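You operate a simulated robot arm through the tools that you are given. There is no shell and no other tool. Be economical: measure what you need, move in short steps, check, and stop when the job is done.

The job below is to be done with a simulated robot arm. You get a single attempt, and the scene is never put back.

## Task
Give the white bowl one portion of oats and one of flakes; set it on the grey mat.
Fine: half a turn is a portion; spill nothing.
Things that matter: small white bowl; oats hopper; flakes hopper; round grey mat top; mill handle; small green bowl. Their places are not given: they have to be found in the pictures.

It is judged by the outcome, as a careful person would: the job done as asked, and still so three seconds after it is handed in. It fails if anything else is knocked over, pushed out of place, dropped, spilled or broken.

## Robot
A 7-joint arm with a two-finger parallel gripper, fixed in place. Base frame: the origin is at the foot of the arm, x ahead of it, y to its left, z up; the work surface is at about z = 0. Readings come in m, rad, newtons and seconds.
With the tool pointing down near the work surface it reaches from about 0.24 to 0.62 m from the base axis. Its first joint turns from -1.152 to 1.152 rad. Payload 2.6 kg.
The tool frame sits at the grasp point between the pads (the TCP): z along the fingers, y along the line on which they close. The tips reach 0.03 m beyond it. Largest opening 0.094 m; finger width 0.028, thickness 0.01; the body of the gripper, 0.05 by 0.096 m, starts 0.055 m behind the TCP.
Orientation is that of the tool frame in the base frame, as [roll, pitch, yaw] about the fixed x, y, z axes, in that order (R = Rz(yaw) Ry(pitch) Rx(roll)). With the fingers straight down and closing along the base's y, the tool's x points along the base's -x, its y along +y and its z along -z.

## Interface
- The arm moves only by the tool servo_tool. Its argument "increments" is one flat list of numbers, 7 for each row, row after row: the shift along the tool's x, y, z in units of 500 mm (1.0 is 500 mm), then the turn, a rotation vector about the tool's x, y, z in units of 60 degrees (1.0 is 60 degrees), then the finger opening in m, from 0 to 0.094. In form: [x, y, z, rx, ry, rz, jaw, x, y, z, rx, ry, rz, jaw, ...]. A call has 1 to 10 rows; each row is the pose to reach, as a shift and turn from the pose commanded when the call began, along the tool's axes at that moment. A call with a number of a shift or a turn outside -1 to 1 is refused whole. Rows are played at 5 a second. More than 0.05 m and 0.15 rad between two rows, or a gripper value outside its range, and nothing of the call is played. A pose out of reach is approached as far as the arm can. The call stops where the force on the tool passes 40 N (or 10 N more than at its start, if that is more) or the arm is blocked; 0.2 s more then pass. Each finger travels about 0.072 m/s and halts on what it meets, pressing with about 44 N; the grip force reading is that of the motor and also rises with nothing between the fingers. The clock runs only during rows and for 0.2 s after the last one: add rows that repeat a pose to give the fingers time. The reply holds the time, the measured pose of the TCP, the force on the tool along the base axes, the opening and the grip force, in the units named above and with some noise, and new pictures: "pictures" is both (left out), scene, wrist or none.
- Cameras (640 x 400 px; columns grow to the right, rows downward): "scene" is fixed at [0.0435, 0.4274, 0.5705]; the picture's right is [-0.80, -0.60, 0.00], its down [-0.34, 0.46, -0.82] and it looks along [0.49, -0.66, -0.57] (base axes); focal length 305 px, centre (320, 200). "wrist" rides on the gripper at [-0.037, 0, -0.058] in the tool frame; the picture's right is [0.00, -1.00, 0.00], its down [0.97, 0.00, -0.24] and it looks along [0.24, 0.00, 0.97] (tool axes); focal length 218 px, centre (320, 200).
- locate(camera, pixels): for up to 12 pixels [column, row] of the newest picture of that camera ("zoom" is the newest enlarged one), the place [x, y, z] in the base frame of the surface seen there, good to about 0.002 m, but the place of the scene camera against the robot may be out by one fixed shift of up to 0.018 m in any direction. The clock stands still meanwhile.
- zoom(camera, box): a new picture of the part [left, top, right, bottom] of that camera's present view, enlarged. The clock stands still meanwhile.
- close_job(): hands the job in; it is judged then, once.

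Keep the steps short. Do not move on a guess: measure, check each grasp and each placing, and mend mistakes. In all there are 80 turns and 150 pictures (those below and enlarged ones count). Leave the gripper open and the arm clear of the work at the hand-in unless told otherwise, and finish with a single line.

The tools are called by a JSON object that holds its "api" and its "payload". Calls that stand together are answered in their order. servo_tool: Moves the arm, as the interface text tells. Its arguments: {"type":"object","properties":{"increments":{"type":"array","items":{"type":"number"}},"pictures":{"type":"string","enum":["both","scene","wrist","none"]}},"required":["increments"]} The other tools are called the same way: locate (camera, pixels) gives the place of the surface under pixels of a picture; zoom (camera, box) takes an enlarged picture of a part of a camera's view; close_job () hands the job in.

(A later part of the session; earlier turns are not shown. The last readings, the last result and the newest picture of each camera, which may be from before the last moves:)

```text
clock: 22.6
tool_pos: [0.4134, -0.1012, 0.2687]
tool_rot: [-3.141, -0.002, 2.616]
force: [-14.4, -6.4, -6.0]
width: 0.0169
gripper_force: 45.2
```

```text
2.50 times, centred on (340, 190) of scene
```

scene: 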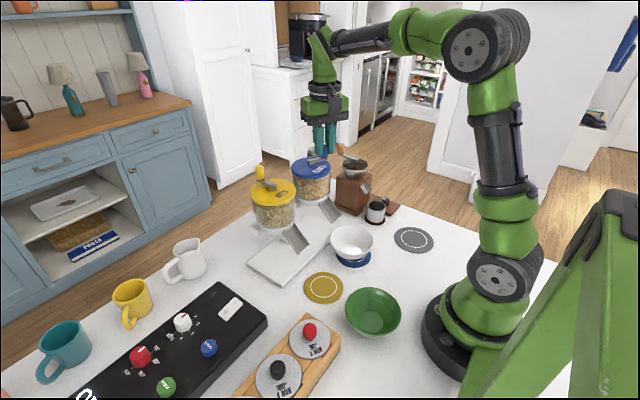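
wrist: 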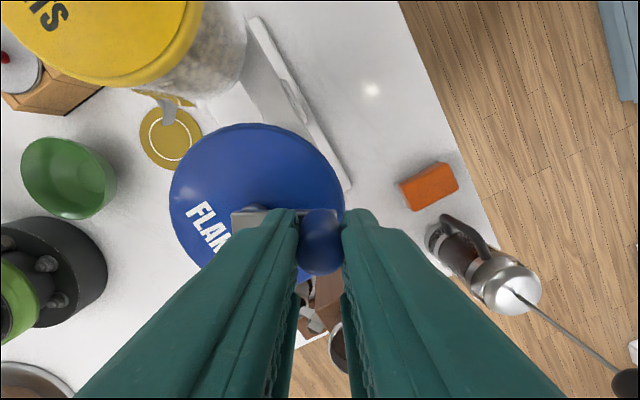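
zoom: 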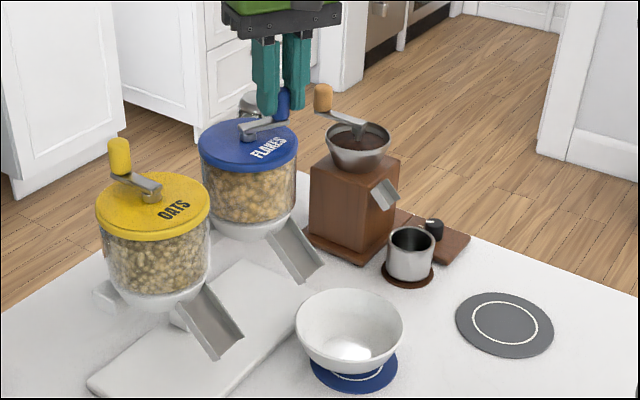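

The crank is at about 120° and still held. No flakes have come out yet. Now the last 60°.

{"api": "servo_tool", "payload": {"increments": [0.0069, -0.0006, 0, 0, 0, 0.1, 0.01, 0.0136, 0.0004, 0, 0, 0, 0.2, 0.01, 0.0203, 0.0022, 0, 0, 0, 0.3, 0.01, 0.0267, 0.0047, 0, 0, 0, 0.4, 0.01, 0.0328, 0.0078, 0, 0, 0, 0.5, 0.01, 0.0386, 0.0115, 0, 0, 0, 0.6, 0.01, 0.0439, 0.0158, 0, 0, 0, 0.7, 0.01, 0.0488, 0.0207, 0, 0, 0, 0.8, 0.01, 0.0531, 0.026, 0, 0, 0, 0.9, 0.01, 0.0568, 0.0318, 0, 0, 0, 1.0, 0.01]}}

{"api": "zoom", "payload": {"camera": "scene", "box": [270, 110, 410, 270]}}

```text
clock: 24.8
tool_pos: [0.3961, -0.0716, 0.2678]
tool_rot: [-3.135, -0.002, 1.568]
force: [-34.9, -1.3, 0.5]
width: 0.0169
gripper_force: 44.9
```

scene: 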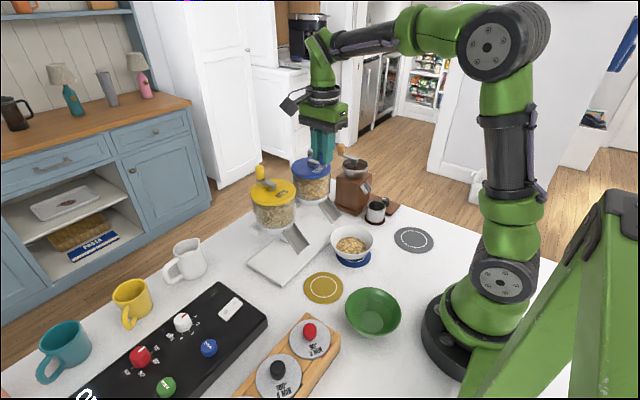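
wrist: 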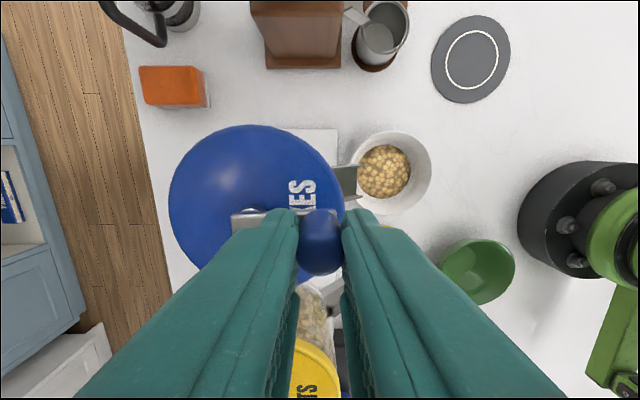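

```text
2.50 times, centred on (340, 190) of scene
```

zoom: 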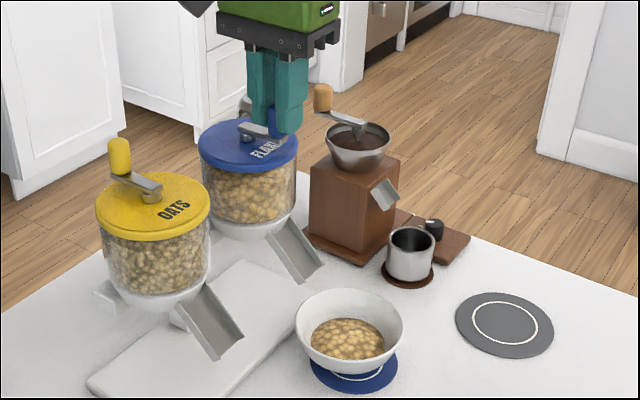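

The flakes portion is in the bowl and the crank is at 180°. The -35 N along x means the true axis is nearer x=0.430 with r≈0.0345, which I'll use for the oats. I'll relax 1.5 mm outward, open, and rise.

{"api": "servo_tool", "payload": {"increments": [0, -0.003, 0, 0, 0, 0, 0.01, 0, -0.003, 0, 0, 0, 0, 0.02, 0, -0.003, 0, 0, 0, 0, 0.03, 0, -0.003, 0, 0, 0, 0, 0.04, 0, -0.003, -0.06, 0, 0, 0, 0.04, 0, -0.003, -0.13, 0, 0, 0, 0.04]}}

{"api": "zoom", "payload": {"camera": "scene", "box": [270, 130, 410, 290]}}

```text
clock: 26.2
tool_pos: [0.3955, -0.0705, 0.3334]
tool_rot: [-3.142, -0.001, 1.568]
force: [0.5, 0.8, -0.4]
width: 0.0399
gripper_force: 0.1
```

scene: 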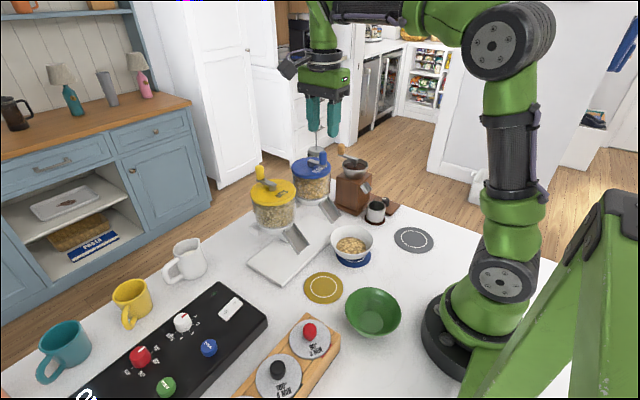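
wrist: 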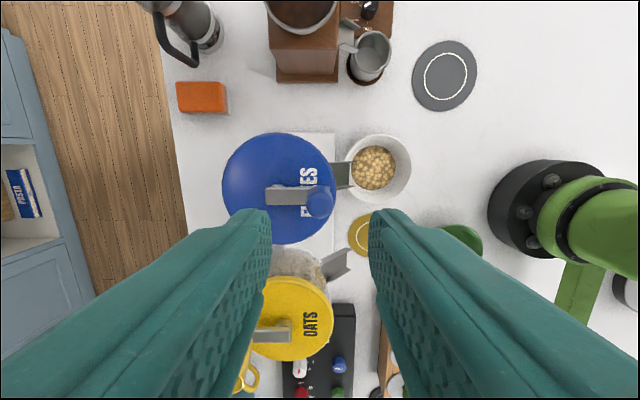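

```text
2.50 times, centred on (340, 210) of scene
```

zoom: 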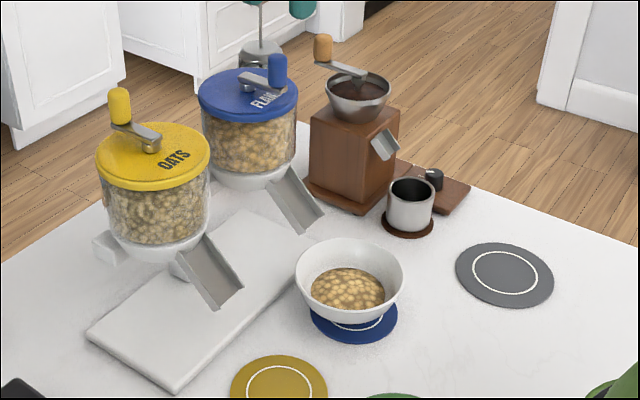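

The flakes were delivered cleanly with no spill in view. Next I go back to the side of the bowl and restore the yaw before regrasping.

{"api": "servo_tool", "payload": {"increments": [-0.03, -0.022, 0.005, 0, 0, -0.125, 0.04, -0.06, -0.044, 0.01, 0, 0, -0.25, 0.04, -0.09, -0.066, 0.015, 0, 0, -0.375, 0.04, -0.12, -0.089, 0.02, 0, 0, -0.5, 0.04, -0.149, -0.111, 0.025, 0, 0, -0.625, 0.04, -0.179, -0.133, 0.03, 0, 0, -0.75, 0.04, -0.209, -0.155, 0.035, 0, 0, -0.875, 0.04, -0.239, -0.177, 0.04, 0, 0, -1.0, 0.04], "pictures": "none"}}

{"api": "servo_tool", "payload": {"increments": [0, 0, 0, 0, 0, -0.125, 0.04, 0, 0, 0, 0, 0, -0.25, 0.04, 0, 0, 0, 0, 0, -0.375, 0.04, 0, 0, 0, 0, 0, -0.5, 0.04], "pictures": "none"}}

```text
clock: 28.0
tool_pos: [0.3069, -0.192, 0.3129]
tool_rot: [3.141, 0.0, 2.621]
force: [0.1, -0.6, -0.4]
width: 0.0399
gripper_force: 0.0
```

```text
clock: 29.0
tool_pos: [0.3071, -0.1904, 0.3133]
tool_rot: [-3.141, 0.0, -3.139]
force: [0.3, 0.1, 0.0]
width: 0.0402
gripper_force: 0.0
```

The yaw is restored. I'll tilt 25° and go down to the earlier retreat point at (0.307, -0.1745, 0.166).

{"api": "servo_tool", "payload": {"increments": [0, 0.005, 0.042, -0.06, 0, 0, 0.04, 0, 0.009, 0.084, -0.12, 0, 0, 0.04, 0, 0.014, 0.126, -0.18, 0, 0, 0.04, 0, 0.018, 0.169, -0.24, 0, 0, 0.04, 0, 0.023, 0.211, -0.3, 0, 0, 0.035, 0, 0.027, 0.253, -0.36, 0, 0, 0.035, 0, 0.032, 0.295, -0.4167, 0, 0, 0.035]}}

{"api": "locate", "payload": {"camera": "wrist", "pixels": [[234, 182], [325, 182], [281, 129], [320, 165]]}}

```text
clock: 30.6
tool_pos: [0.308, -0.1741, 0.1655]
tool_rot: [2.705, -0.001, -3.141]
force: [-0.6, -0.9, -0.1]
width: 0.0346
gripper_force: 0.0
```

scene: 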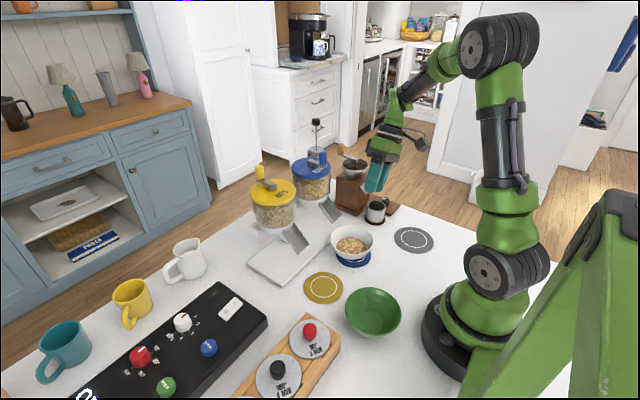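
wrist: 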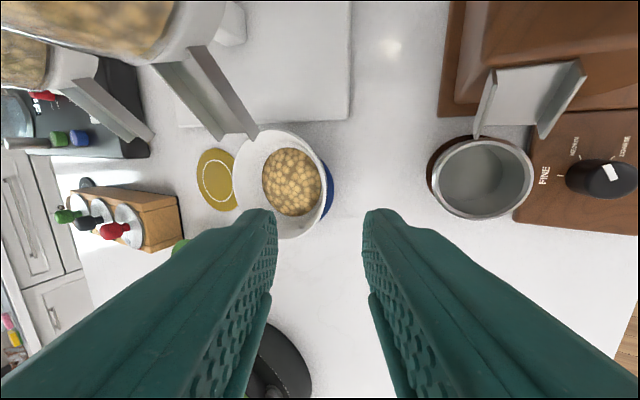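

```text
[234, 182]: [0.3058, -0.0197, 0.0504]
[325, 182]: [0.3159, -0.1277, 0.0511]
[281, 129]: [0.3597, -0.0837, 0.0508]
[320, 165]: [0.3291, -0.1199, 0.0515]
```

The bowl hasn't moved. I'll advance 0.116 m along the tool axis, slightly shallower this time to stay out of the flakes, and close.

{"api": "servo_tool", "payload": {"increments": [0, 0, 0.08, 0, 0, 0, 0.03, 0, 0, 0.16, 0, 0, 0, 0.03, 0, 0, 0.2, 0, 0, 0, 0.03, 0, 0, 0.232, 0, 0, 0, 0.03, 0, 0, 0.232, 0, 0, 0, 0.02, 0, 0, 0.232, 0, 0, 0, 0.01, 0, 0, 0.232, 0, 0, 0, 0, 0, 0, 0.232, 0, 0, 0, 0]}}

{"api": "zoom", "payload": {"camera": "scene", "box": [280, 170, 420, 310]}}

```text
clock: 32.4
tool_pos: [0.3077, -0.1256, 0.0607]
tool_rot: [2.705, -0.001, 3.14]
force: [-1.0, 0.8, 0.3]
width: 0.0054
gripper_force: 40.0
```

scene: 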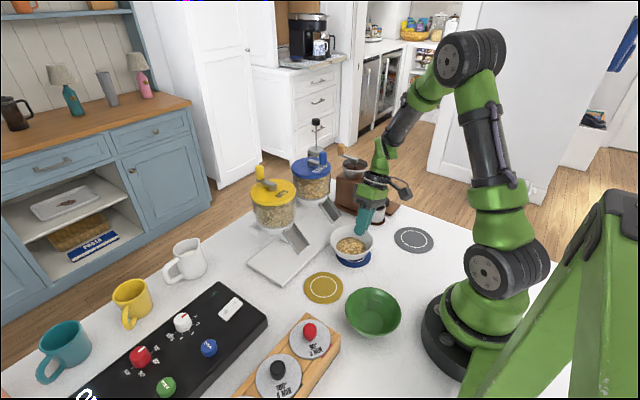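
wrist: 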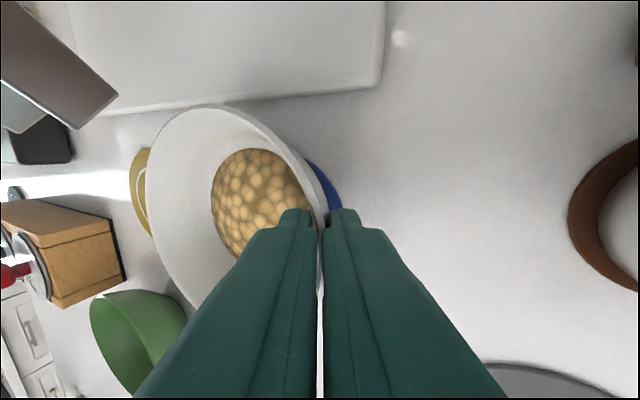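

```text
2.86 times, centred on (350, 240) of scene
```

zoom: 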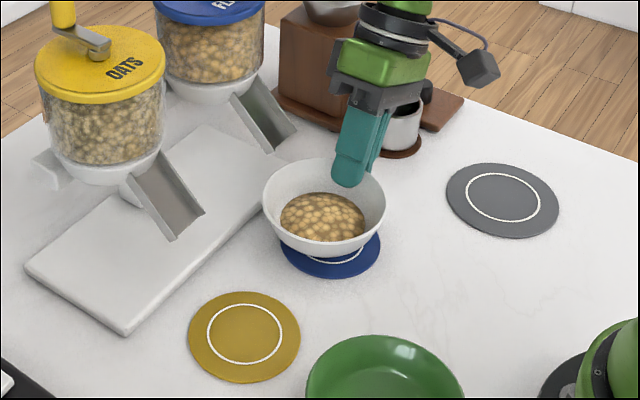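

The rim is held at width 0.0054. I'll lift 6 mm, back away from the spout 35 mm, then rise to 30 mm.

{"api": "servo_tool", "payload": {"increments": [0, 0.0051, -0.0109, 0, 0, 0, 0, 0.023, 0.0051, -0.0109, 0, 0, 0, 0, 0.046, 0.0051, -0.0109, 0, 0, 0, 0, 0.07, 0.0051, -0.0109, 0, 0, 0, 0, 0.07, 0.015, -0.0325, 0, 0, 0, 0, 0.07, 0.0254, -0.0544, 0, 0, 0, 0, 0.07, 0.0254, -0.0544, 0, 0, 0, 0]}}

{"api": "zoom", "payload": {"camera": "scene", "box": [280, 170, 420, 310]}}

```text
clock: 34.0
tool_pos: [0.2726, -0.1269, 0.0896]
tool_rot: [2.706, 0.0, 3.141]
force: [-0.4, -0.1, -1.6]
width: 0.0057
gripper_force: 40.3
```

scene: 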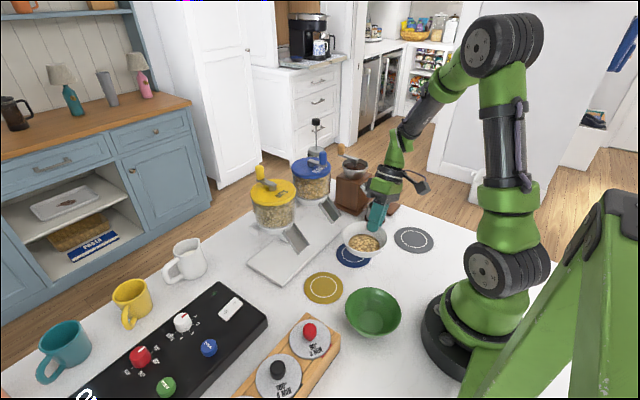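
wrist: 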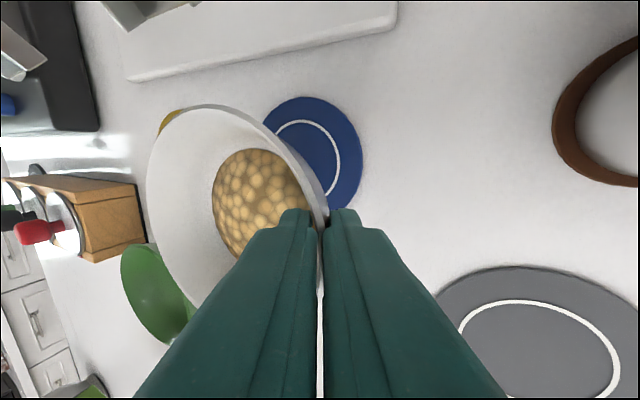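

```text
2.86 times, centred on (350, 240) of scene
```

zoom: 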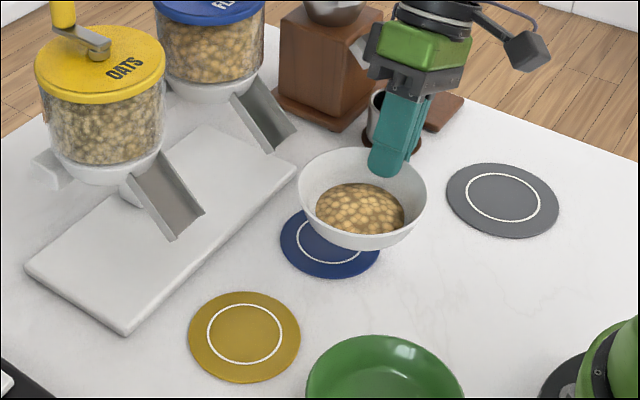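

The bowl is level with the flakes inside, and the blue mat stayed in place. I'll carry it left to in front of the oats spout, yawing -15° so the hand clears the flakes spout.

{"api": "servo_tool", "payload": {"increments": [0.0036, 0.03, 0.014, 0, -0.0132, 0.0283, 0, 0.0073, 0.06, 0.028, 0, -0.0265, 0.0566, 0, 0.011, 0.09, 0.042, 0, -0.0398, 0.085, 0, 0.0146, 0.12, 0.056, 0, -0.053, 0.1133, 0, 0.018, 0.149, 0.07, 0, -0.0663, 0.1416, 0, 0.022, 0.179, 0.0837, 0, -0.0795, 0.17, 0, 0.0255, 0.209, 0.0977, 0, -0.093, 0.198, 0, 0.029, 0.239, 0.1116, 0, -0.106, 0.2265, 0, 0.029, 0.239, 0.1116, 0, -0.106, 0.2265, 0]}}

{"api": "locate", "payload": {"camera": "wrist", "pixels": [[140, 190], [200, 107], [250, 125], [290, 158]]}}

{"api": "zoom", "payload": {"camera": "scene", "box": [240, 150, 400, 310]}}

```text
clock: 36.0
tool_pos: [0.259, 0.006, 0.0898]
tool_rot: [2.706, 0.0, 2.881]
force: [1.2, 0.3, -1.0]
width: 0.0057
gripper_force: 39.7
```

scene: 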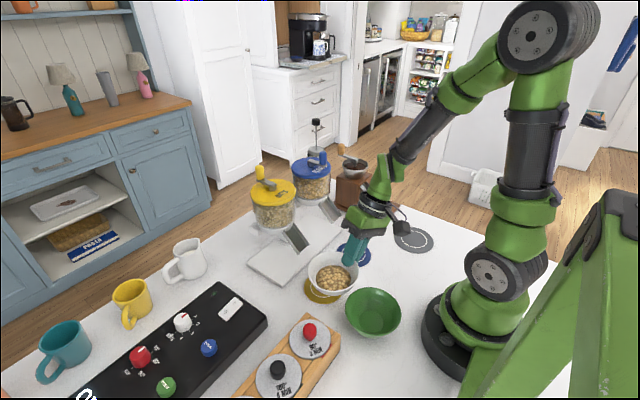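
wrist: 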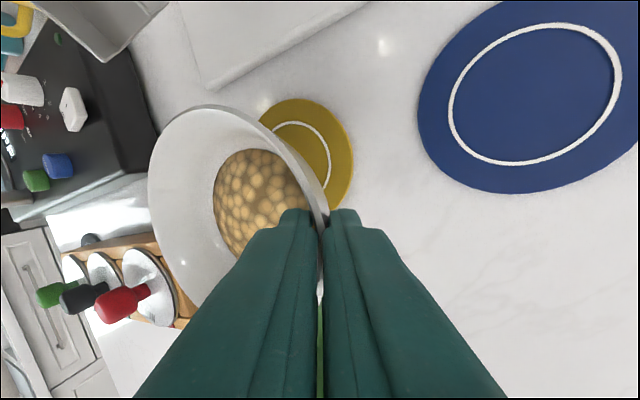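

```text
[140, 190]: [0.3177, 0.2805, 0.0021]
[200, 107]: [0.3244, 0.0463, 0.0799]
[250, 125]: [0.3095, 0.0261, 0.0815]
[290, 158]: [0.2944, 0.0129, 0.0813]
```

```text
2.50 times, centred on (320, 230) of scene
```

zoom: 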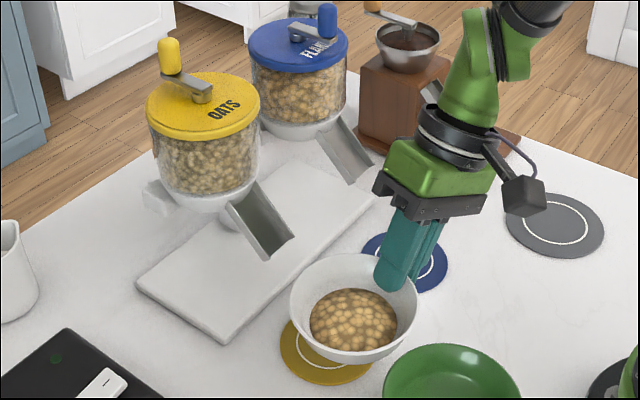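

I'll measure the oats spout tip at enlarged pixels (268,260) and (294,237), plus the mat and the rim.

{"api": "locate", "payload": {"camera": "zoom", "pixels": [[268, 257], [291, 238], [280, 246], [270, 225], [293, 300], [417, 300], [345, 256], [320, 345], [352, 150], [372, 180]]}}

{"api": "locate", "payload": {"camera": "wrist", "pixels": [[100, 58], [165, 4], [130, 25], [150, 190], [170, 125], [350, 150], [280, 103]]}}

```text
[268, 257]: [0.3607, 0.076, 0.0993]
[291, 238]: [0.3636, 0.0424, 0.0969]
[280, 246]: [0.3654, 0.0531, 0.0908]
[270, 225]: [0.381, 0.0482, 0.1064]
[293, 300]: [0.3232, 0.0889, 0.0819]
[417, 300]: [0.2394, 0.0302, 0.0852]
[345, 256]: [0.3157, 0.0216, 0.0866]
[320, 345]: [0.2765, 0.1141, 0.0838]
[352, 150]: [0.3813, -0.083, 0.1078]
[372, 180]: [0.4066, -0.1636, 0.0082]
```

```text
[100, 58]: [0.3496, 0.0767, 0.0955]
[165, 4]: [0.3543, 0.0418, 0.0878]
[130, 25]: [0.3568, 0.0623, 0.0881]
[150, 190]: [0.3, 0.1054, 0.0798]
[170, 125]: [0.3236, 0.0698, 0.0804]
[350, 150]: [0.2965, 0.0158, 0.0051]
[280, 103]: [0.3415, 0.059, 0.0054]
```

The oats tip is at x≈0.353, centred at y≈0.0585. The bowl's centre is (0.2735, 0.060). I'll go down 18 mm, forward to (0.307, 0.058), then down onto the mat.

{"api": "servo_tool", "payload": {"increments": [0, -0.0076, 0.0163, 0, 0, 0, 0, 0, -0.0152, 0.0326, 0, 0, 0, 0, -0.0165, -0.0122, 0.034, 0, 0, 0, 0, -0.033, -0.0091, 0.0355, 0, 0, 0, 0, -0.0495, -0.006, 0.037, 0, 0, 0, 0, -0.0658, -0.003, 0.0384, 0, 0, 0, 0, -0.0658, -0.008, 0.049, 0, 0, 0, 0, -0.0658, -0.0121, 0.0578, 0, 0, 0, 0, -0.0658, -0.0121, 0.0578, 0, 0, 0, 0]}}

{"api": "zoom", "payload": {"camera": "scene", "box": [240, 150, 400, 310]}}

```text
clock: 38.0
tool_pos: [0.2916, 0.0037, 0.061]
tool_rot: [2.706, 0.001, 2.878]
force: [-0.1, -0.1, 1.3]
width: 0.0055
gripper_force: 39.6
```

scene: 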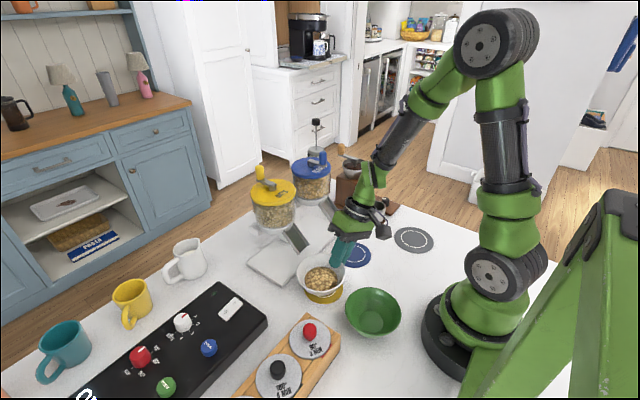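
wrist: 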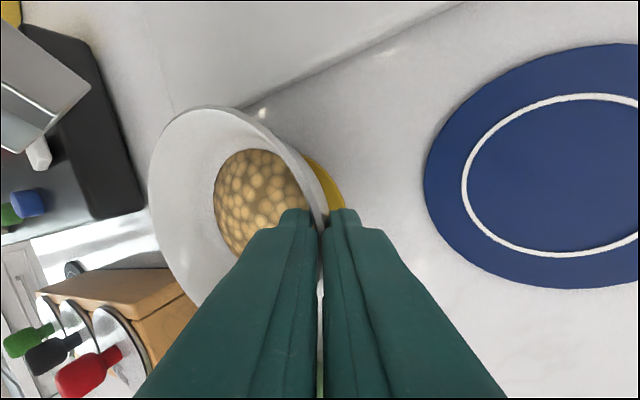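

```text
2.50 times, centred on (320, 230) of scene
```

zoom: 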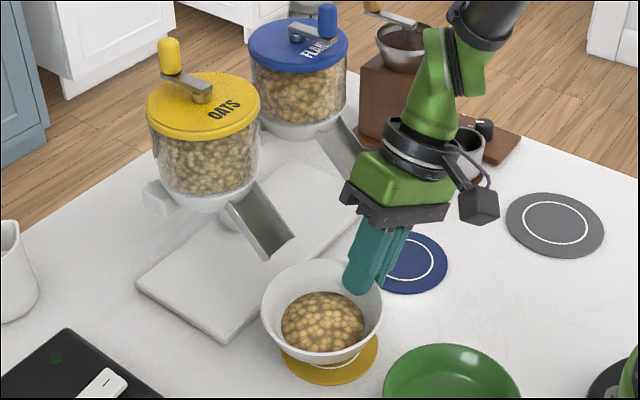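

The bowl rests on the ochre mat, with the z force at +1.3 N. I'll open and back out along the tool axis.

{"api": "servo_tool", "payload": {"increments": [0, 0, 0, 0, 0, 0, 0.01, 0, 0, 0, 0, 0, 0, 0.02, 0, 0, 0, 0, 0, 0, 0.03, 0, 0, -0.03, 0, 0, 0, 0.03, 0, 0, -0.08, 0, 0, 0, 0.03, 0, 0, -0.15, 0, 0, 0, 0.03, 0, 0, -0.2, 0, 0, 0, 0.03]}}

{"api": "locate", "payload": {"camera": "wrist", "pixels": [[222, 175], [325, 185], [281, 125], [240, 135], [320, 160]]}}

{"api": "zoom", "payload": {"camera": "scene", "box": [240, 150, 400, 310]}}

```text
clock: 39.6
tool_pos: [0.2798, -0.0366, 0.1516]
tool_rot: [2.706, -0.002, 2.88]
force: [-0.1, 0.0, 0.0]
width: 0.03
gripper_force: 0.1
```

scene: 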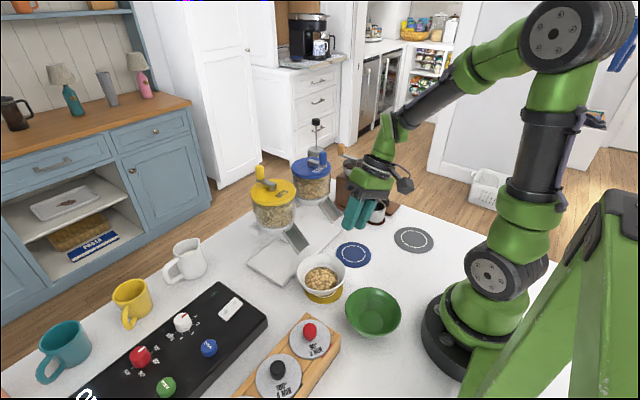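
wrist: 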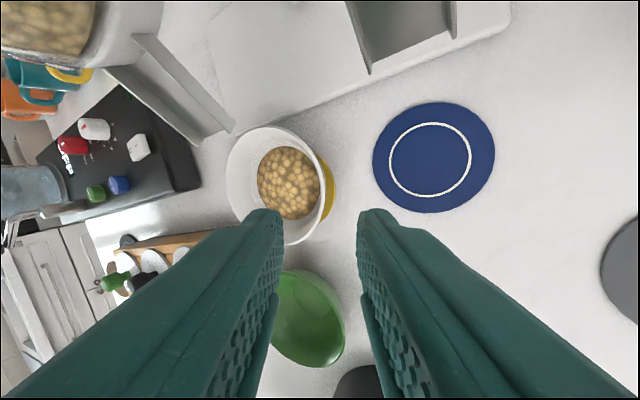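

```text
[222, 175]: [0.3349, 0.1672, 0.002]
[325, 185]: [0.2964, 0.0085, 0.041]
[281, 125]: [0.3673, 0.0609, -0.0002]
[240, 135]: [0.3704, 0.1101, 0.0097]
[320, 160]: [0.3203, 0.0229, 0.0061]
```

```text
2.50 times, centred on (320, 230) of scene
```

zoom: 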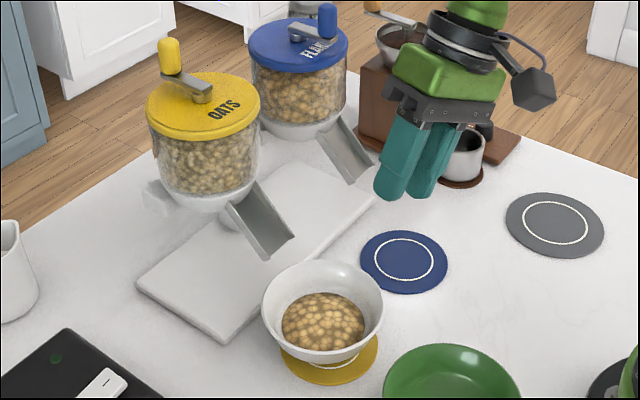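

The bowl is upright. I'll take rim points to check its alignment under the spout.

{"api": "locate", "payload": {"camera": "wrist", "pixels": [[227, 175], [265, 128], [290, 137], [312, 158], [234, 150], [233, 127], [196, 143], [290, 185]]}}

```text
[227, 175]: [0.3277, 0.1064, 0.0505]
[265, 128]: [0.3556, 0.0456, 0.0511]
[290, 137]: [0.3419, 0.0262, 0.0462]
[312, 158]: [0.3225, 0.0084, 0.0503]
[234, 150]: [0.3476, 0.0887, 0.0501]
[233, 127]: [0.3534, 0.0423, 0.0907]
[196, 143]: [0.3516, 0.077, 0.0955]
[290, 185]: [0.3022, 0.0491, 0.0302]
```

The bowl's centre is (0.307, 0.058), right under the oats tip. I'll rise and untilt, then move over the oats hopper while yawing.

{"api": "servo_tool", "payload": {"increments": [0, 0.028, -0.06, 0.07, 0, 0, 0.03, 0, 0.056, -0.12, 0.14, 0, 0, 0.03, 0, 0.084, -0.181, 0.21, 0, 0, 0.03, 0, 0.113, -0.241, 0.28, 0, 0, 0.03, 0, 0.141, -0.302, 0.35, 0, 0, 0.04, 0, 0.169, -0.362, 0.4167, 0, 0, 0.04], "pictures": "none"}}

{"api": "servo_tool", "payload": {"increments": [-0.023, 0.03, -0.002, 0, 0, -0.125, 0.04, -0.046, 0.06, -0.004, 0, 0, -0.25, 0.04, -0.069, 0.09, -0.006, 0, 0, -0.375, 0.04, -0.092, 0.12, -0.008, 0, 0, -0.5, 0.04, -0.115, 0.149, -0.01, 0, 0, -0.625, 0.04, -0.138, 0.179, -0.012, 0, 0, -0.75, 0.04, -0.161, 0.209, -0.014, 0, 0, -0.875, 0.04, -0.184, 0.239, -0.016, 0, 0, -1.0, 0.04]}}

```text
clock: 41.0
tool_pos: [0.2795, -0.0378, 0.3519]
tool_rot: [-3.14, -0.001, 2.88]
force: [-0.7, -0.7, 0.6]
width: 0.04
gripper_force: 0.1
```

```text
clock: 42.8
tool_pos: [0.4007, 0.0549, 0.3604]
tool_rot: [3.141, 0.002, -2.354]
force: [-0.3, -0.8, -0.7]
width: 0.0397
gripper_force: 0.1
```

scene: 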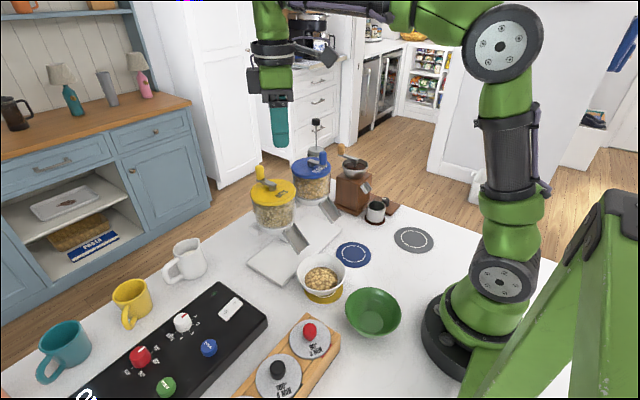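
wrist: 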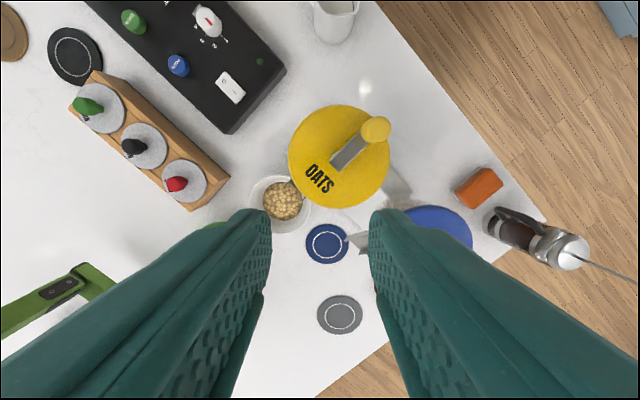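

I'll move above the oats knob and finish the yaw with the last 45°.

{"api": "servo_tool", "payload": {"increments": [-0.0156, -0.0144, 0.008, 0, 0, -0.125, 0.04, -0.0312, -0.0287, 0.017, 0, 0, -0.25, 0.04, -0.0468, -0.0431, 0.025, 0, 0, -0.375, 0.04, -0.0624, -0.0575, 0.033, 0, 0, -0.5, 0.04, -0.078, -0.0718, 0.042, 0, 0, -0.625, 0.04, -0.0936, -0.0862, 0.05, 0, 0, -0.75, 0.04, -0.0936, -0.0862, 0.05, 0, 0, -0.75, 0.04]}}

{"api": "zoom", "payload": {"camera": "wrist", "box": [240, 150, 360, 230]}}

{"api": "locate", "payload": {"camera": "wrist", "pixels": [[320, 200], [312, 200], [328, 200], [320, 191], [320, 208], [272, 194], [290, 194], [222, 180]]}}

```text
clock: 44.4
tool_pos: [0.4649, 0.0572, 0.3353]
tool_rot: [3.141, 0.0, -1.57]
force: [0.3, -0.8, 0.8]
width: 0.0402
gripper_force: 0.0
```

scene: 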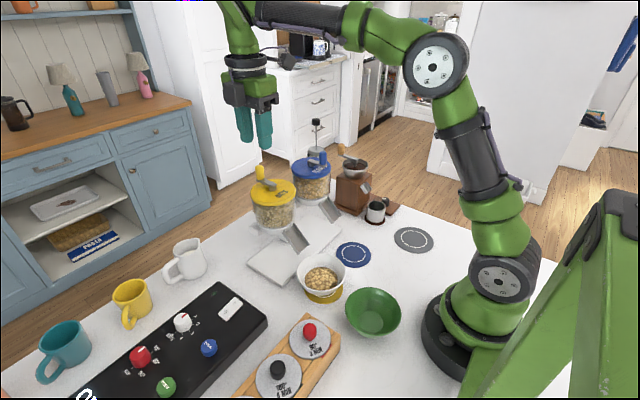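
wrist: 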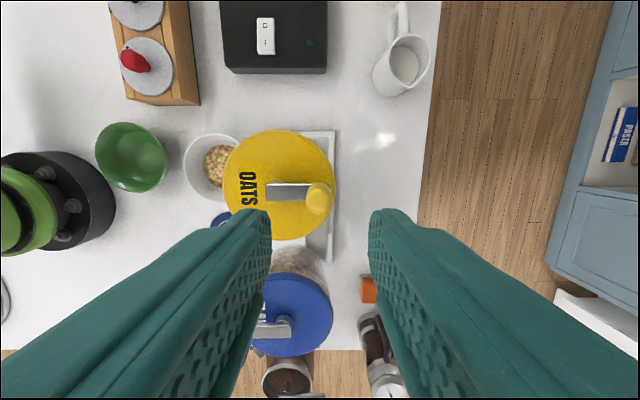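

```text
5.00 times, centred on (300, 190) of wrist
```

zoom: 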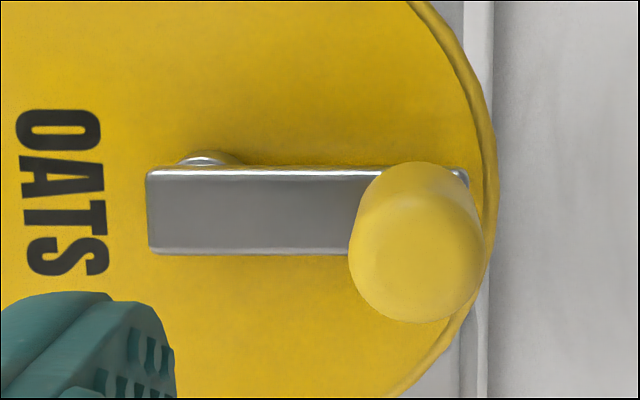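

```text
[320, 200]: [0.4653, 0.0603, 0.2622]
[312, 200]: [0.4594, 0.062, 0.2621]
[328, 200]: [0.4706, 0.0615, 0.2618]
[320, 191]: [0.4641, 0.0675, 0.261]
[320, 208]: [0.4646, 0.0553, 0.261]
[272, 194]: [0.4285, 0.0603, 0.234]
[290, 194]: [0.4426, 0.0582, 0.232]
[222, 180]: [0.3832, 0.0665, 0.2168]
```

The oats knob is at (0.4645, 0.059) and its top is at the same height as before. I'll shift 1.5 mm, go down to z 0.267, and close.

{"api": "servo_tool", "payload": {"increments": [-0.003, 0, 0.05, 0, 0, 0, 0.04, -0.003, 0, 0.1, 0, 0, 0, 0.04, -0.003, 0, 0.136, 0, 0, 0, 0.04, -0.003, 0, 0.136, 0, 0, 0, 0.03, -0.003, 0, 0.136, 0, 0, 0, 0.02, -0.003, 0, 0.136, 0, 0, 0, 0.012, -0.003, 0, 0.136, 0, 0, 0, 0.01]}}

{"api": "zoom", "payload": {"camera": "scene", "box": [220, 110, 360, 300]}}

```text
clock: 46.0
tool_pos: [0.4637, 0.0598, 0.2672]
tool_rot: [-3.139, 0.0, -1.569]
force: [14.9, 2.5, -5.9]
width: 0.0169
gripper_force: 45.1
```

scene: 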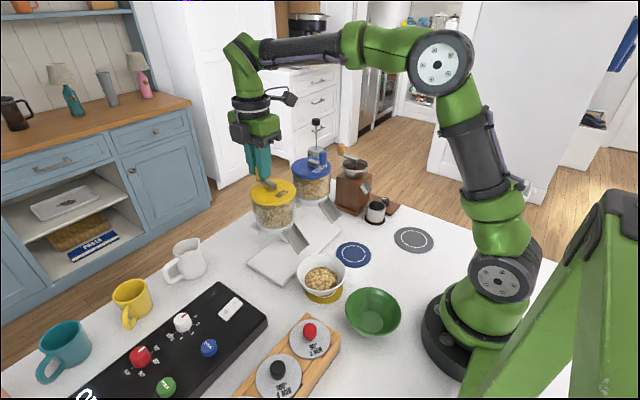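
wrist: 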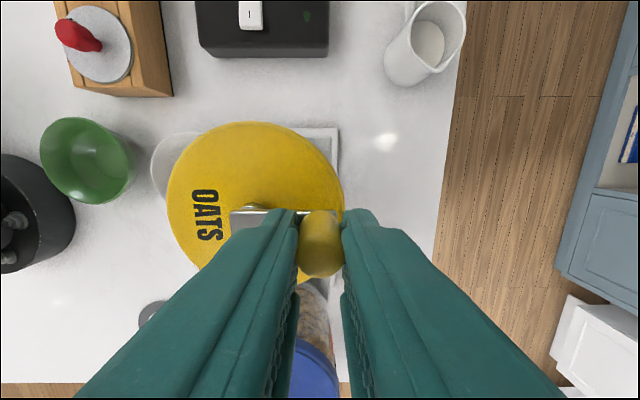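

```text
2.11 times, centred on (290, 205) of scene
```

zoom: 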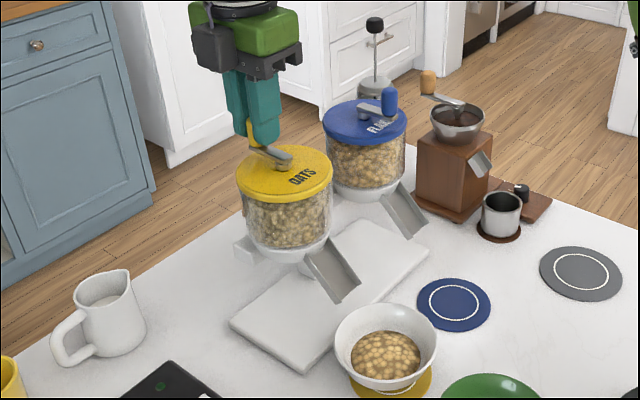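

The oats knob is held at width 0.017. Using the refitted circle (r=0.0337), I'll turn the first 60° clockwise.

{"api": "servo_tool", "payload": {"increments": [0.007, -0.0002, 0, 0, 0, 0.1, 0.01, 0.014, 0.0009, 0, 0, 0, 0.2, 0.01, 0.0208, 0.0027, 0, 0, 0, 0.3, 0.01, 0.0274, 0.0052, 0, 0, 0, 0.4, 0.01, 0.0337, 0.0084, 0, 0, 0, 0.5, 0.01, 0.0396, 0.0123, 0, 0, 0, 0.6, 0.01, 0.0451, 0.0167, 0, 0, 0, 0.7, 0.01, 0.0501, 0.0217, 0, 0, 0, 0.8, 0.01, 0.0545, 0.0272, 0, 0, 0, 0.9, 0.01, 0.0584, 0.0331, 0, 0, 0, 1.0, 0.01], "pictures": "scene"}}

```text
clock: 48.2
tool_pos: [0.4464, 0.0297, 0.2664]
tool_rot: [3.14, 0.001, -2.621]
force: [-12.2, 0.0, -1.1]
width: 0.0169
gripper_force: 45.2
```

scene: 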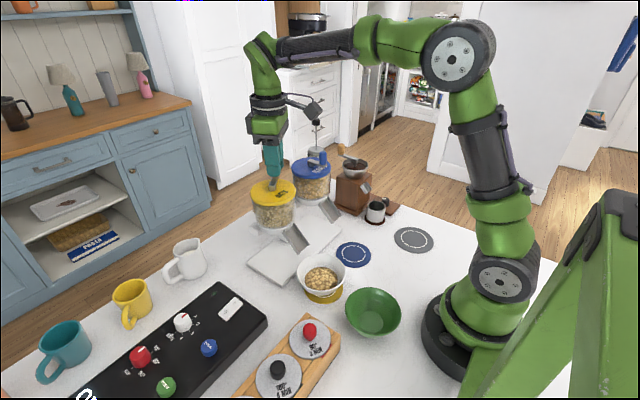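

The crank is at 60° with a modest 12 N force. Next 60°.

{"api": "servo_tool", "payload": {"increments": [0.007, 0.0004, 0, 0, 0, 0.1, 0.01, 0.014, 0.0015, 0, 0, 0, 0.2, 0.01, 0.0208, 0.0033, 0, 0, 0, 0.3, 0.01, 0.0274, 0.0058, 0, 0, 0, 0.4, 0.01, 0.0337, 0.009, 0, 0, 0, 0.5, 0.01, 0.0396, 0.0129, 0, 0, 0, 0.6, 0.01, 0.0451, 0.0173, 0, 0, 0, 0.7, 0.01, 0.0501, 0.0223, 0, 0, 0, 0.8, 0.01, 0.0545, 0.0278, 0, 0, 0, 0.9, 0.01, 0.0584, 0.0337, 0, 0, 0, 1.0, 0.01], "pictures": "scene"}}

```text
clock: 50.4
tool_pos: [0.4137, 0.0298, 0.2667]
tool_rot: [3.142, 0.0, 2.615]
force: [-1.2, 1.9, -11.5]
width: 0.0171
gripper_force: 45.1
```

scene: 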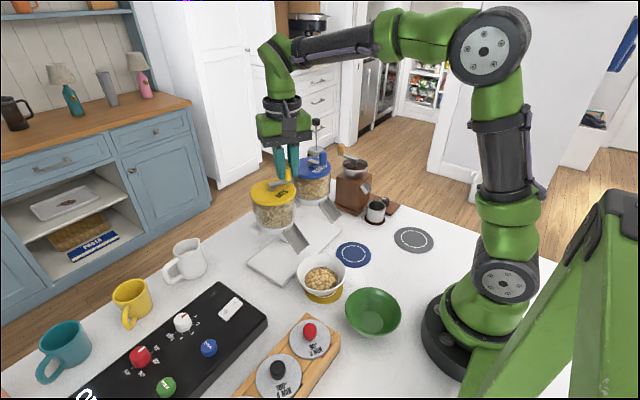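

The forces are near zero at 120°. Now the last 60°.

{"api": "servo_tool", "payload": {"increments": [0.007, 0.0004, 0, 0, 0, 0.1, 0.01, 0.014, 0.0015, 0, 0, 0, 0.2, 0.01, 0.0208, 0.0033, 0, 0, 0, 0.3, 0.01, 0.0274, 0.0058, 0, 0, 0, 0.4, 0.01, 0.0337, 0.009, 0, 0, 0, 0.5, 0.01, 0.0396, 0.0129, 0, 0, 0, 0.6, 0.01, 0.0451, 0.0173, 0, 0, 0, 0.7, 0.01, 0.0501, 0.0223, 0, 0, 0, 0.8, 0.01, 0.0545, 0.0278, 0, 0, 0, 0.9, 0.01, 0.0584, 0.0337, 0, 0, 0, 1.0, 0.01]}}

{"api": "zoom", "payload": {"camera": "scene", "box": [230, 130, 390, 320]}}

```text
clock: 52.6
tool_pos: [0.3959, 0.0595, 0.2664]
tool_rot: [-3.141, -0.002, 1.567]
force: [-22.7, -0.1, -2.4]
width: 0.0171
gripper_force: 44.3
```

scene: 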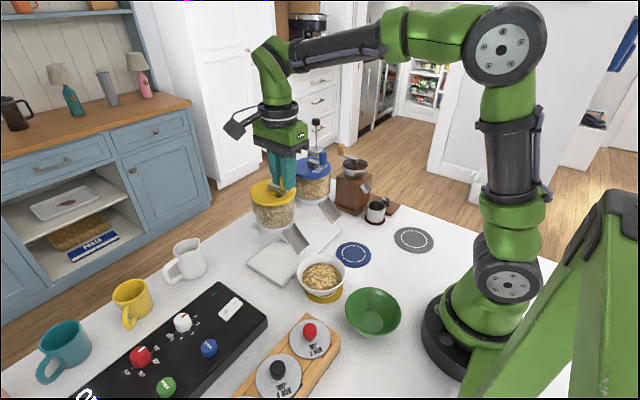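
wrist: 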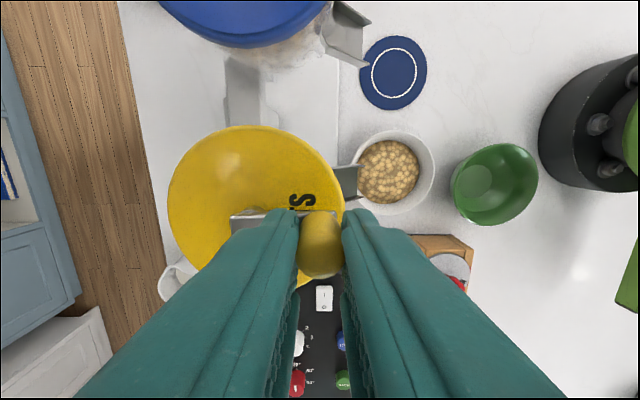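

```text
2.11 times, centred on (310, 225) of scene
```

zoom: 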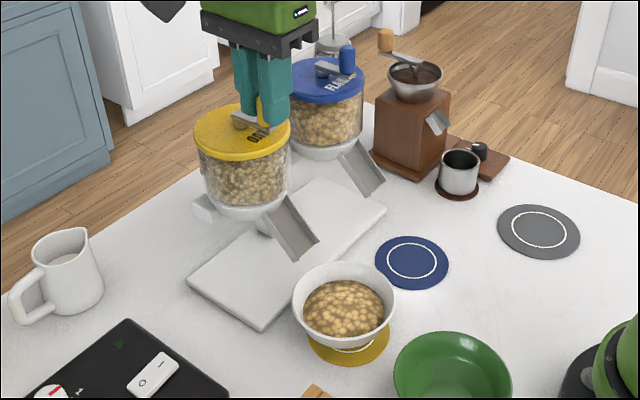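

The bowl's contents rose, so the oats portion is in and nothing was spilled. I'll relax 1 mm, open, and rise.

{"api": "servo_tool", "payload": {"increments": [0, -0.002, 0, 0, 0, 0, 0.01, 0, -0.002, 0, 0, 0, 0, 0.02, 0, -0.002, 0, 0, 0, 0, 0.03, 0, -0.002, 0, 0, 0, 0, 0.04, 0, -0.002, -0.07, 0, 0, 0, 0.04, 0, -0.002, -0.15, 0, 0, 0, 0.04]}}

{"api": "zoom", "payload": {"camera": "wrist", "box": [200, 60, 440, 220]}}

```text
clock: 54.0
tool_pos: [0.3954, 0.0586, 0.3413]
tool_rot: [3.141, 0.001, 1.57]
force: [0.3, 0.6, 0.8]
width: 0.04
gripper_force: 0.0
```

scene: 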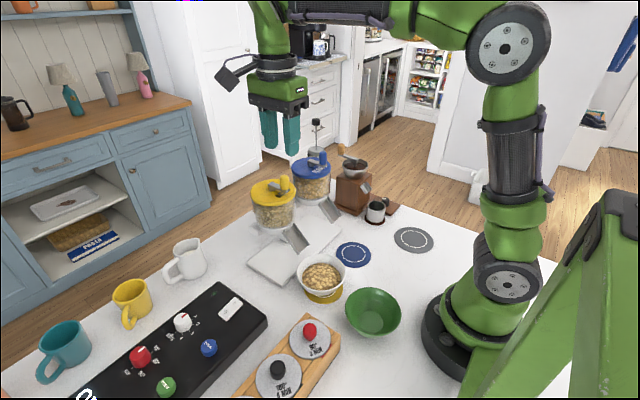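
wrist: 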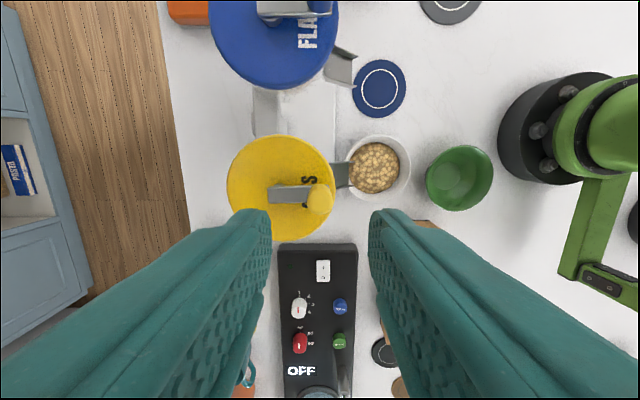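

```text
2.50 times, centred on (320, 140) of wrist
```

zoom: 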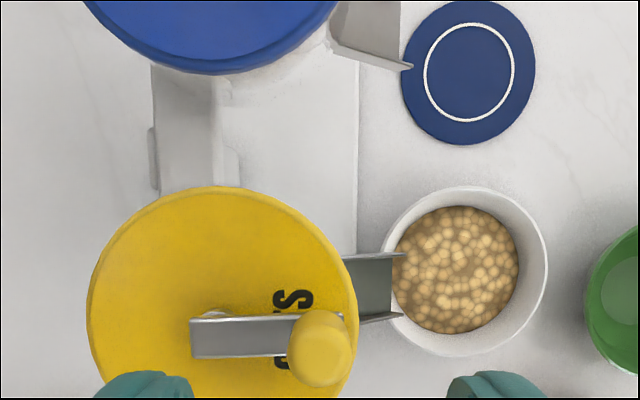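

I'll measure the food level to see how deep the inner finger may go.

{"api": "locate", "payload": {"camera": "wrist", "pixels": [[373, 167], [352, 167], [395, 167], [373, 148], [373, 188], [410, 170], [376, 134]]}}

```text
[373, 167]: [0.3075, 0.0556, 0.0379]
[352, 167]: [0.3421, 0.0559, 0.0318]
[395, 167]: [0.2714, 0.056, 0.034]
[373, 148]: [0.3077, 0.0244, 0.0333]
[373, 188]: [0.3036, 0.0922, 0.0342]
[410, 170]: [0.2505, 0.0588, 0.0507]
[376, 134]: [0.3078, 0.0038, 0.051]
```

The food sits at 0.033–0.038 and the rim is at 0.0505, so I'll grip with only about 13 mm of engagement. I'll go back to the earlier approach pose and restore the yaw.

{"api": "servo_tool", "payload": {"increments": [-0.024, -0.029, -0.003, 0, 0, -0.125, 0.04, -0.048, -0.058, -0.005, 0, 0, -0.25, 0.04, -0.071, -0.087, -0.008, 0, 0, -0.375, 0.04, -0.095, -0.116, -0.01, 0, 0, -0.5, 0.04, -0.119, -0.144, -0.013, 0, 0, -0.625, 0.04, -0.143, -0.173, -0.016, 0, 0, -0.75, 0.04, -0.166, -0.202, -0.018, 0, 0, -0.875, 0.04, -0.19, -0.231, -0.021, 0, 0, -1.0, 0.04], "pictures": "none"}}

{"api": "servo_tool", "payload": {"increments": [0, 0, 0, 0, 0, -0.125, 0.035, 0, 0, 0, 0, 0, -0.25, 0.03, 0, 0, 0, 0, 0, -0.25, 0.03], "pictures": "none"}}

```text
clock: 55.8
tool_pos: [0.2803, -0.0361, 0.352]
tool_rot: [-3.142, 0.0, 2.621]
force: [0.3, 0.6, 0.0]
width: 0.0399
gripper_force: 0.1
```

```text
clock: 56.6
tool_pos: [0.2816, -0.0361, 0.3525]
tool_rot: [-3.141, 0.0, 2.881]
force: [0.1, 0.8, -0.2]
width: 0.0301
gripper_force: 0.0
```

Tilt 25° and go down to the pre-grasp pose.

{"api": "servo_tool", "payload": {"increments": [0, 0, 0.05, -0.052, 0, 0, 0.03, 0, 0, 0.1, -0.104, 0, 0, 0.03, 0, -0.001, 0.15, -0.156, 0, 0, 0.03, 0, -0.001, 0.2, -0.208, 0, 0, 0.03, 0, -0.001, 0.25, -0.26, 0, 0, 0.03, 0, -0.002, 0.3, -0.312, 0, 0, 0.03, 0, -0.002, 0.35, -0.365, 0, 0, 0.03, 0, -0.002, 0.401, -0.4167, 0, 0, 0.03]}}

{"api": "locate", "payload": {"camera": "wrist", "pixels": [[227, 175], [265, 128], [290, 137], [312, 158], [234, 150]]}}

```text
clock: 58.4
tool_pos: [0.2814, -0.0358, 0.1508]
tool_rot: [2.705, 0.002, 2.879]
force: [0.1, 0.3, -0.4]
width: 0.0301
gripper_force: 0.1
```

scene: 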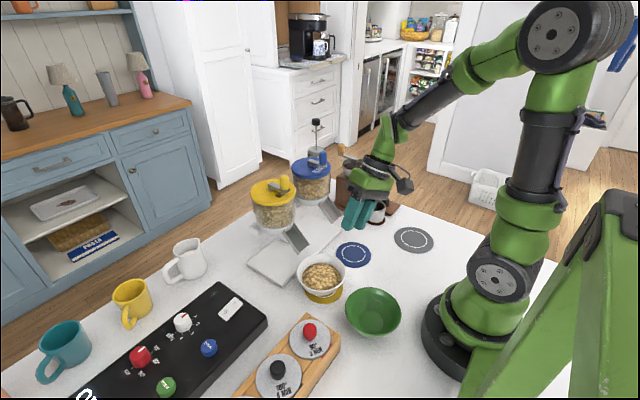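
wrist: 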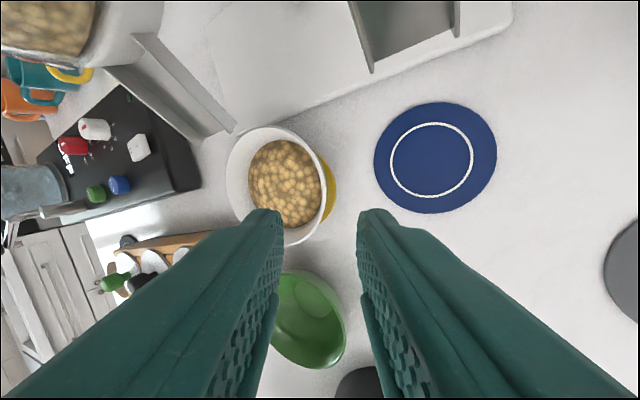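

```text
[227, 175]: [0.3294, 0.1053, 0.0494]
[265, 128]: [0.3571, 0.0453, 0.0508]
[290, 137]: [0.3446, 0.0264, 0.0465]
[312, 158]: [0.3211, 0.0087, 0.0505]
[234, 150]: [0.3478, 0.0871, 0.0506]
```

The bowl and the pose match the earlier release. I'll advance 0.0955 m and close.

{"api": "servo_tool", "payload": {"increments": [0, -0.002, 0.07, 0, 0, 0, 0.03, 0, -0.002, 0.14, 0, 0, 0, 0.03, 0, -0.002, 0.17, 0, 0, 0, 0.03, 0, -0.002, 0.191, 0, 0, 0, 0.03, 0, -0.002, 0.191, 0, 0, 0, 0.02, 0, -0.002, 0.191, 0, 0, 0, 0.01, 0, -0.002, 0.191, 0, 0, 0, 0, 0, -0.002, 0.191, 0, 0, 0, 0]}}

{"api": "zoom", "payload": {"camera": "scene", "box": [260, 190, 400, 320]}}

```text
clock: 60.2
tool_pos: [0.2902, 0.0019, 0.0652]
tool_rot: [2.705, 0.0, 2.88]
force: [0.5, 0.2, 0.3]
width: 0.0046
gripper_force: 39.7
```

scene: 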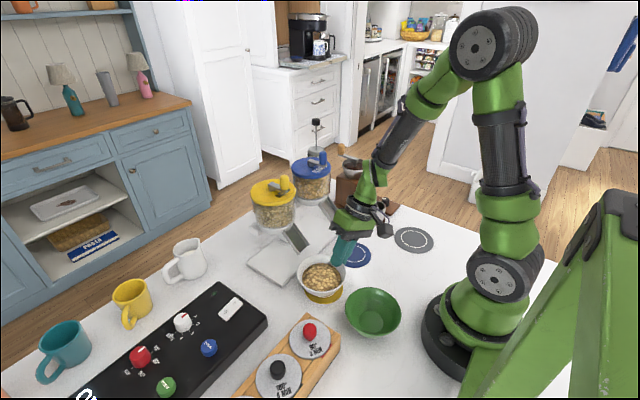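
wrist: 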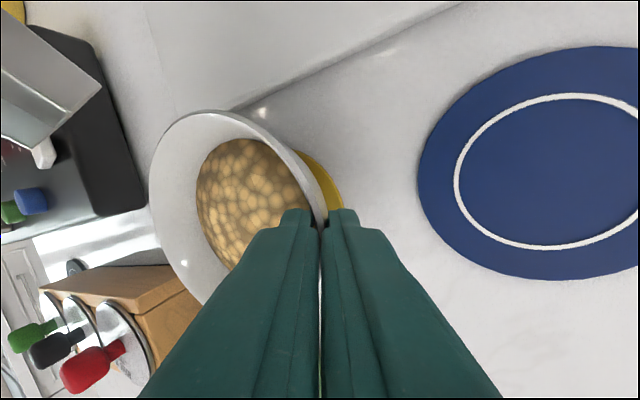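

```text
3.08 times, centred on (330, 255) of scene
```

zoom: 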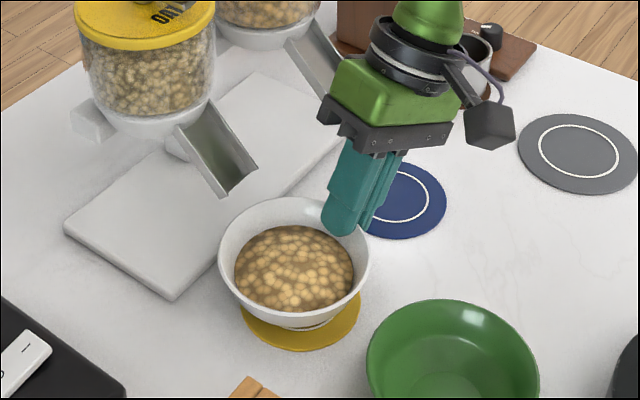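

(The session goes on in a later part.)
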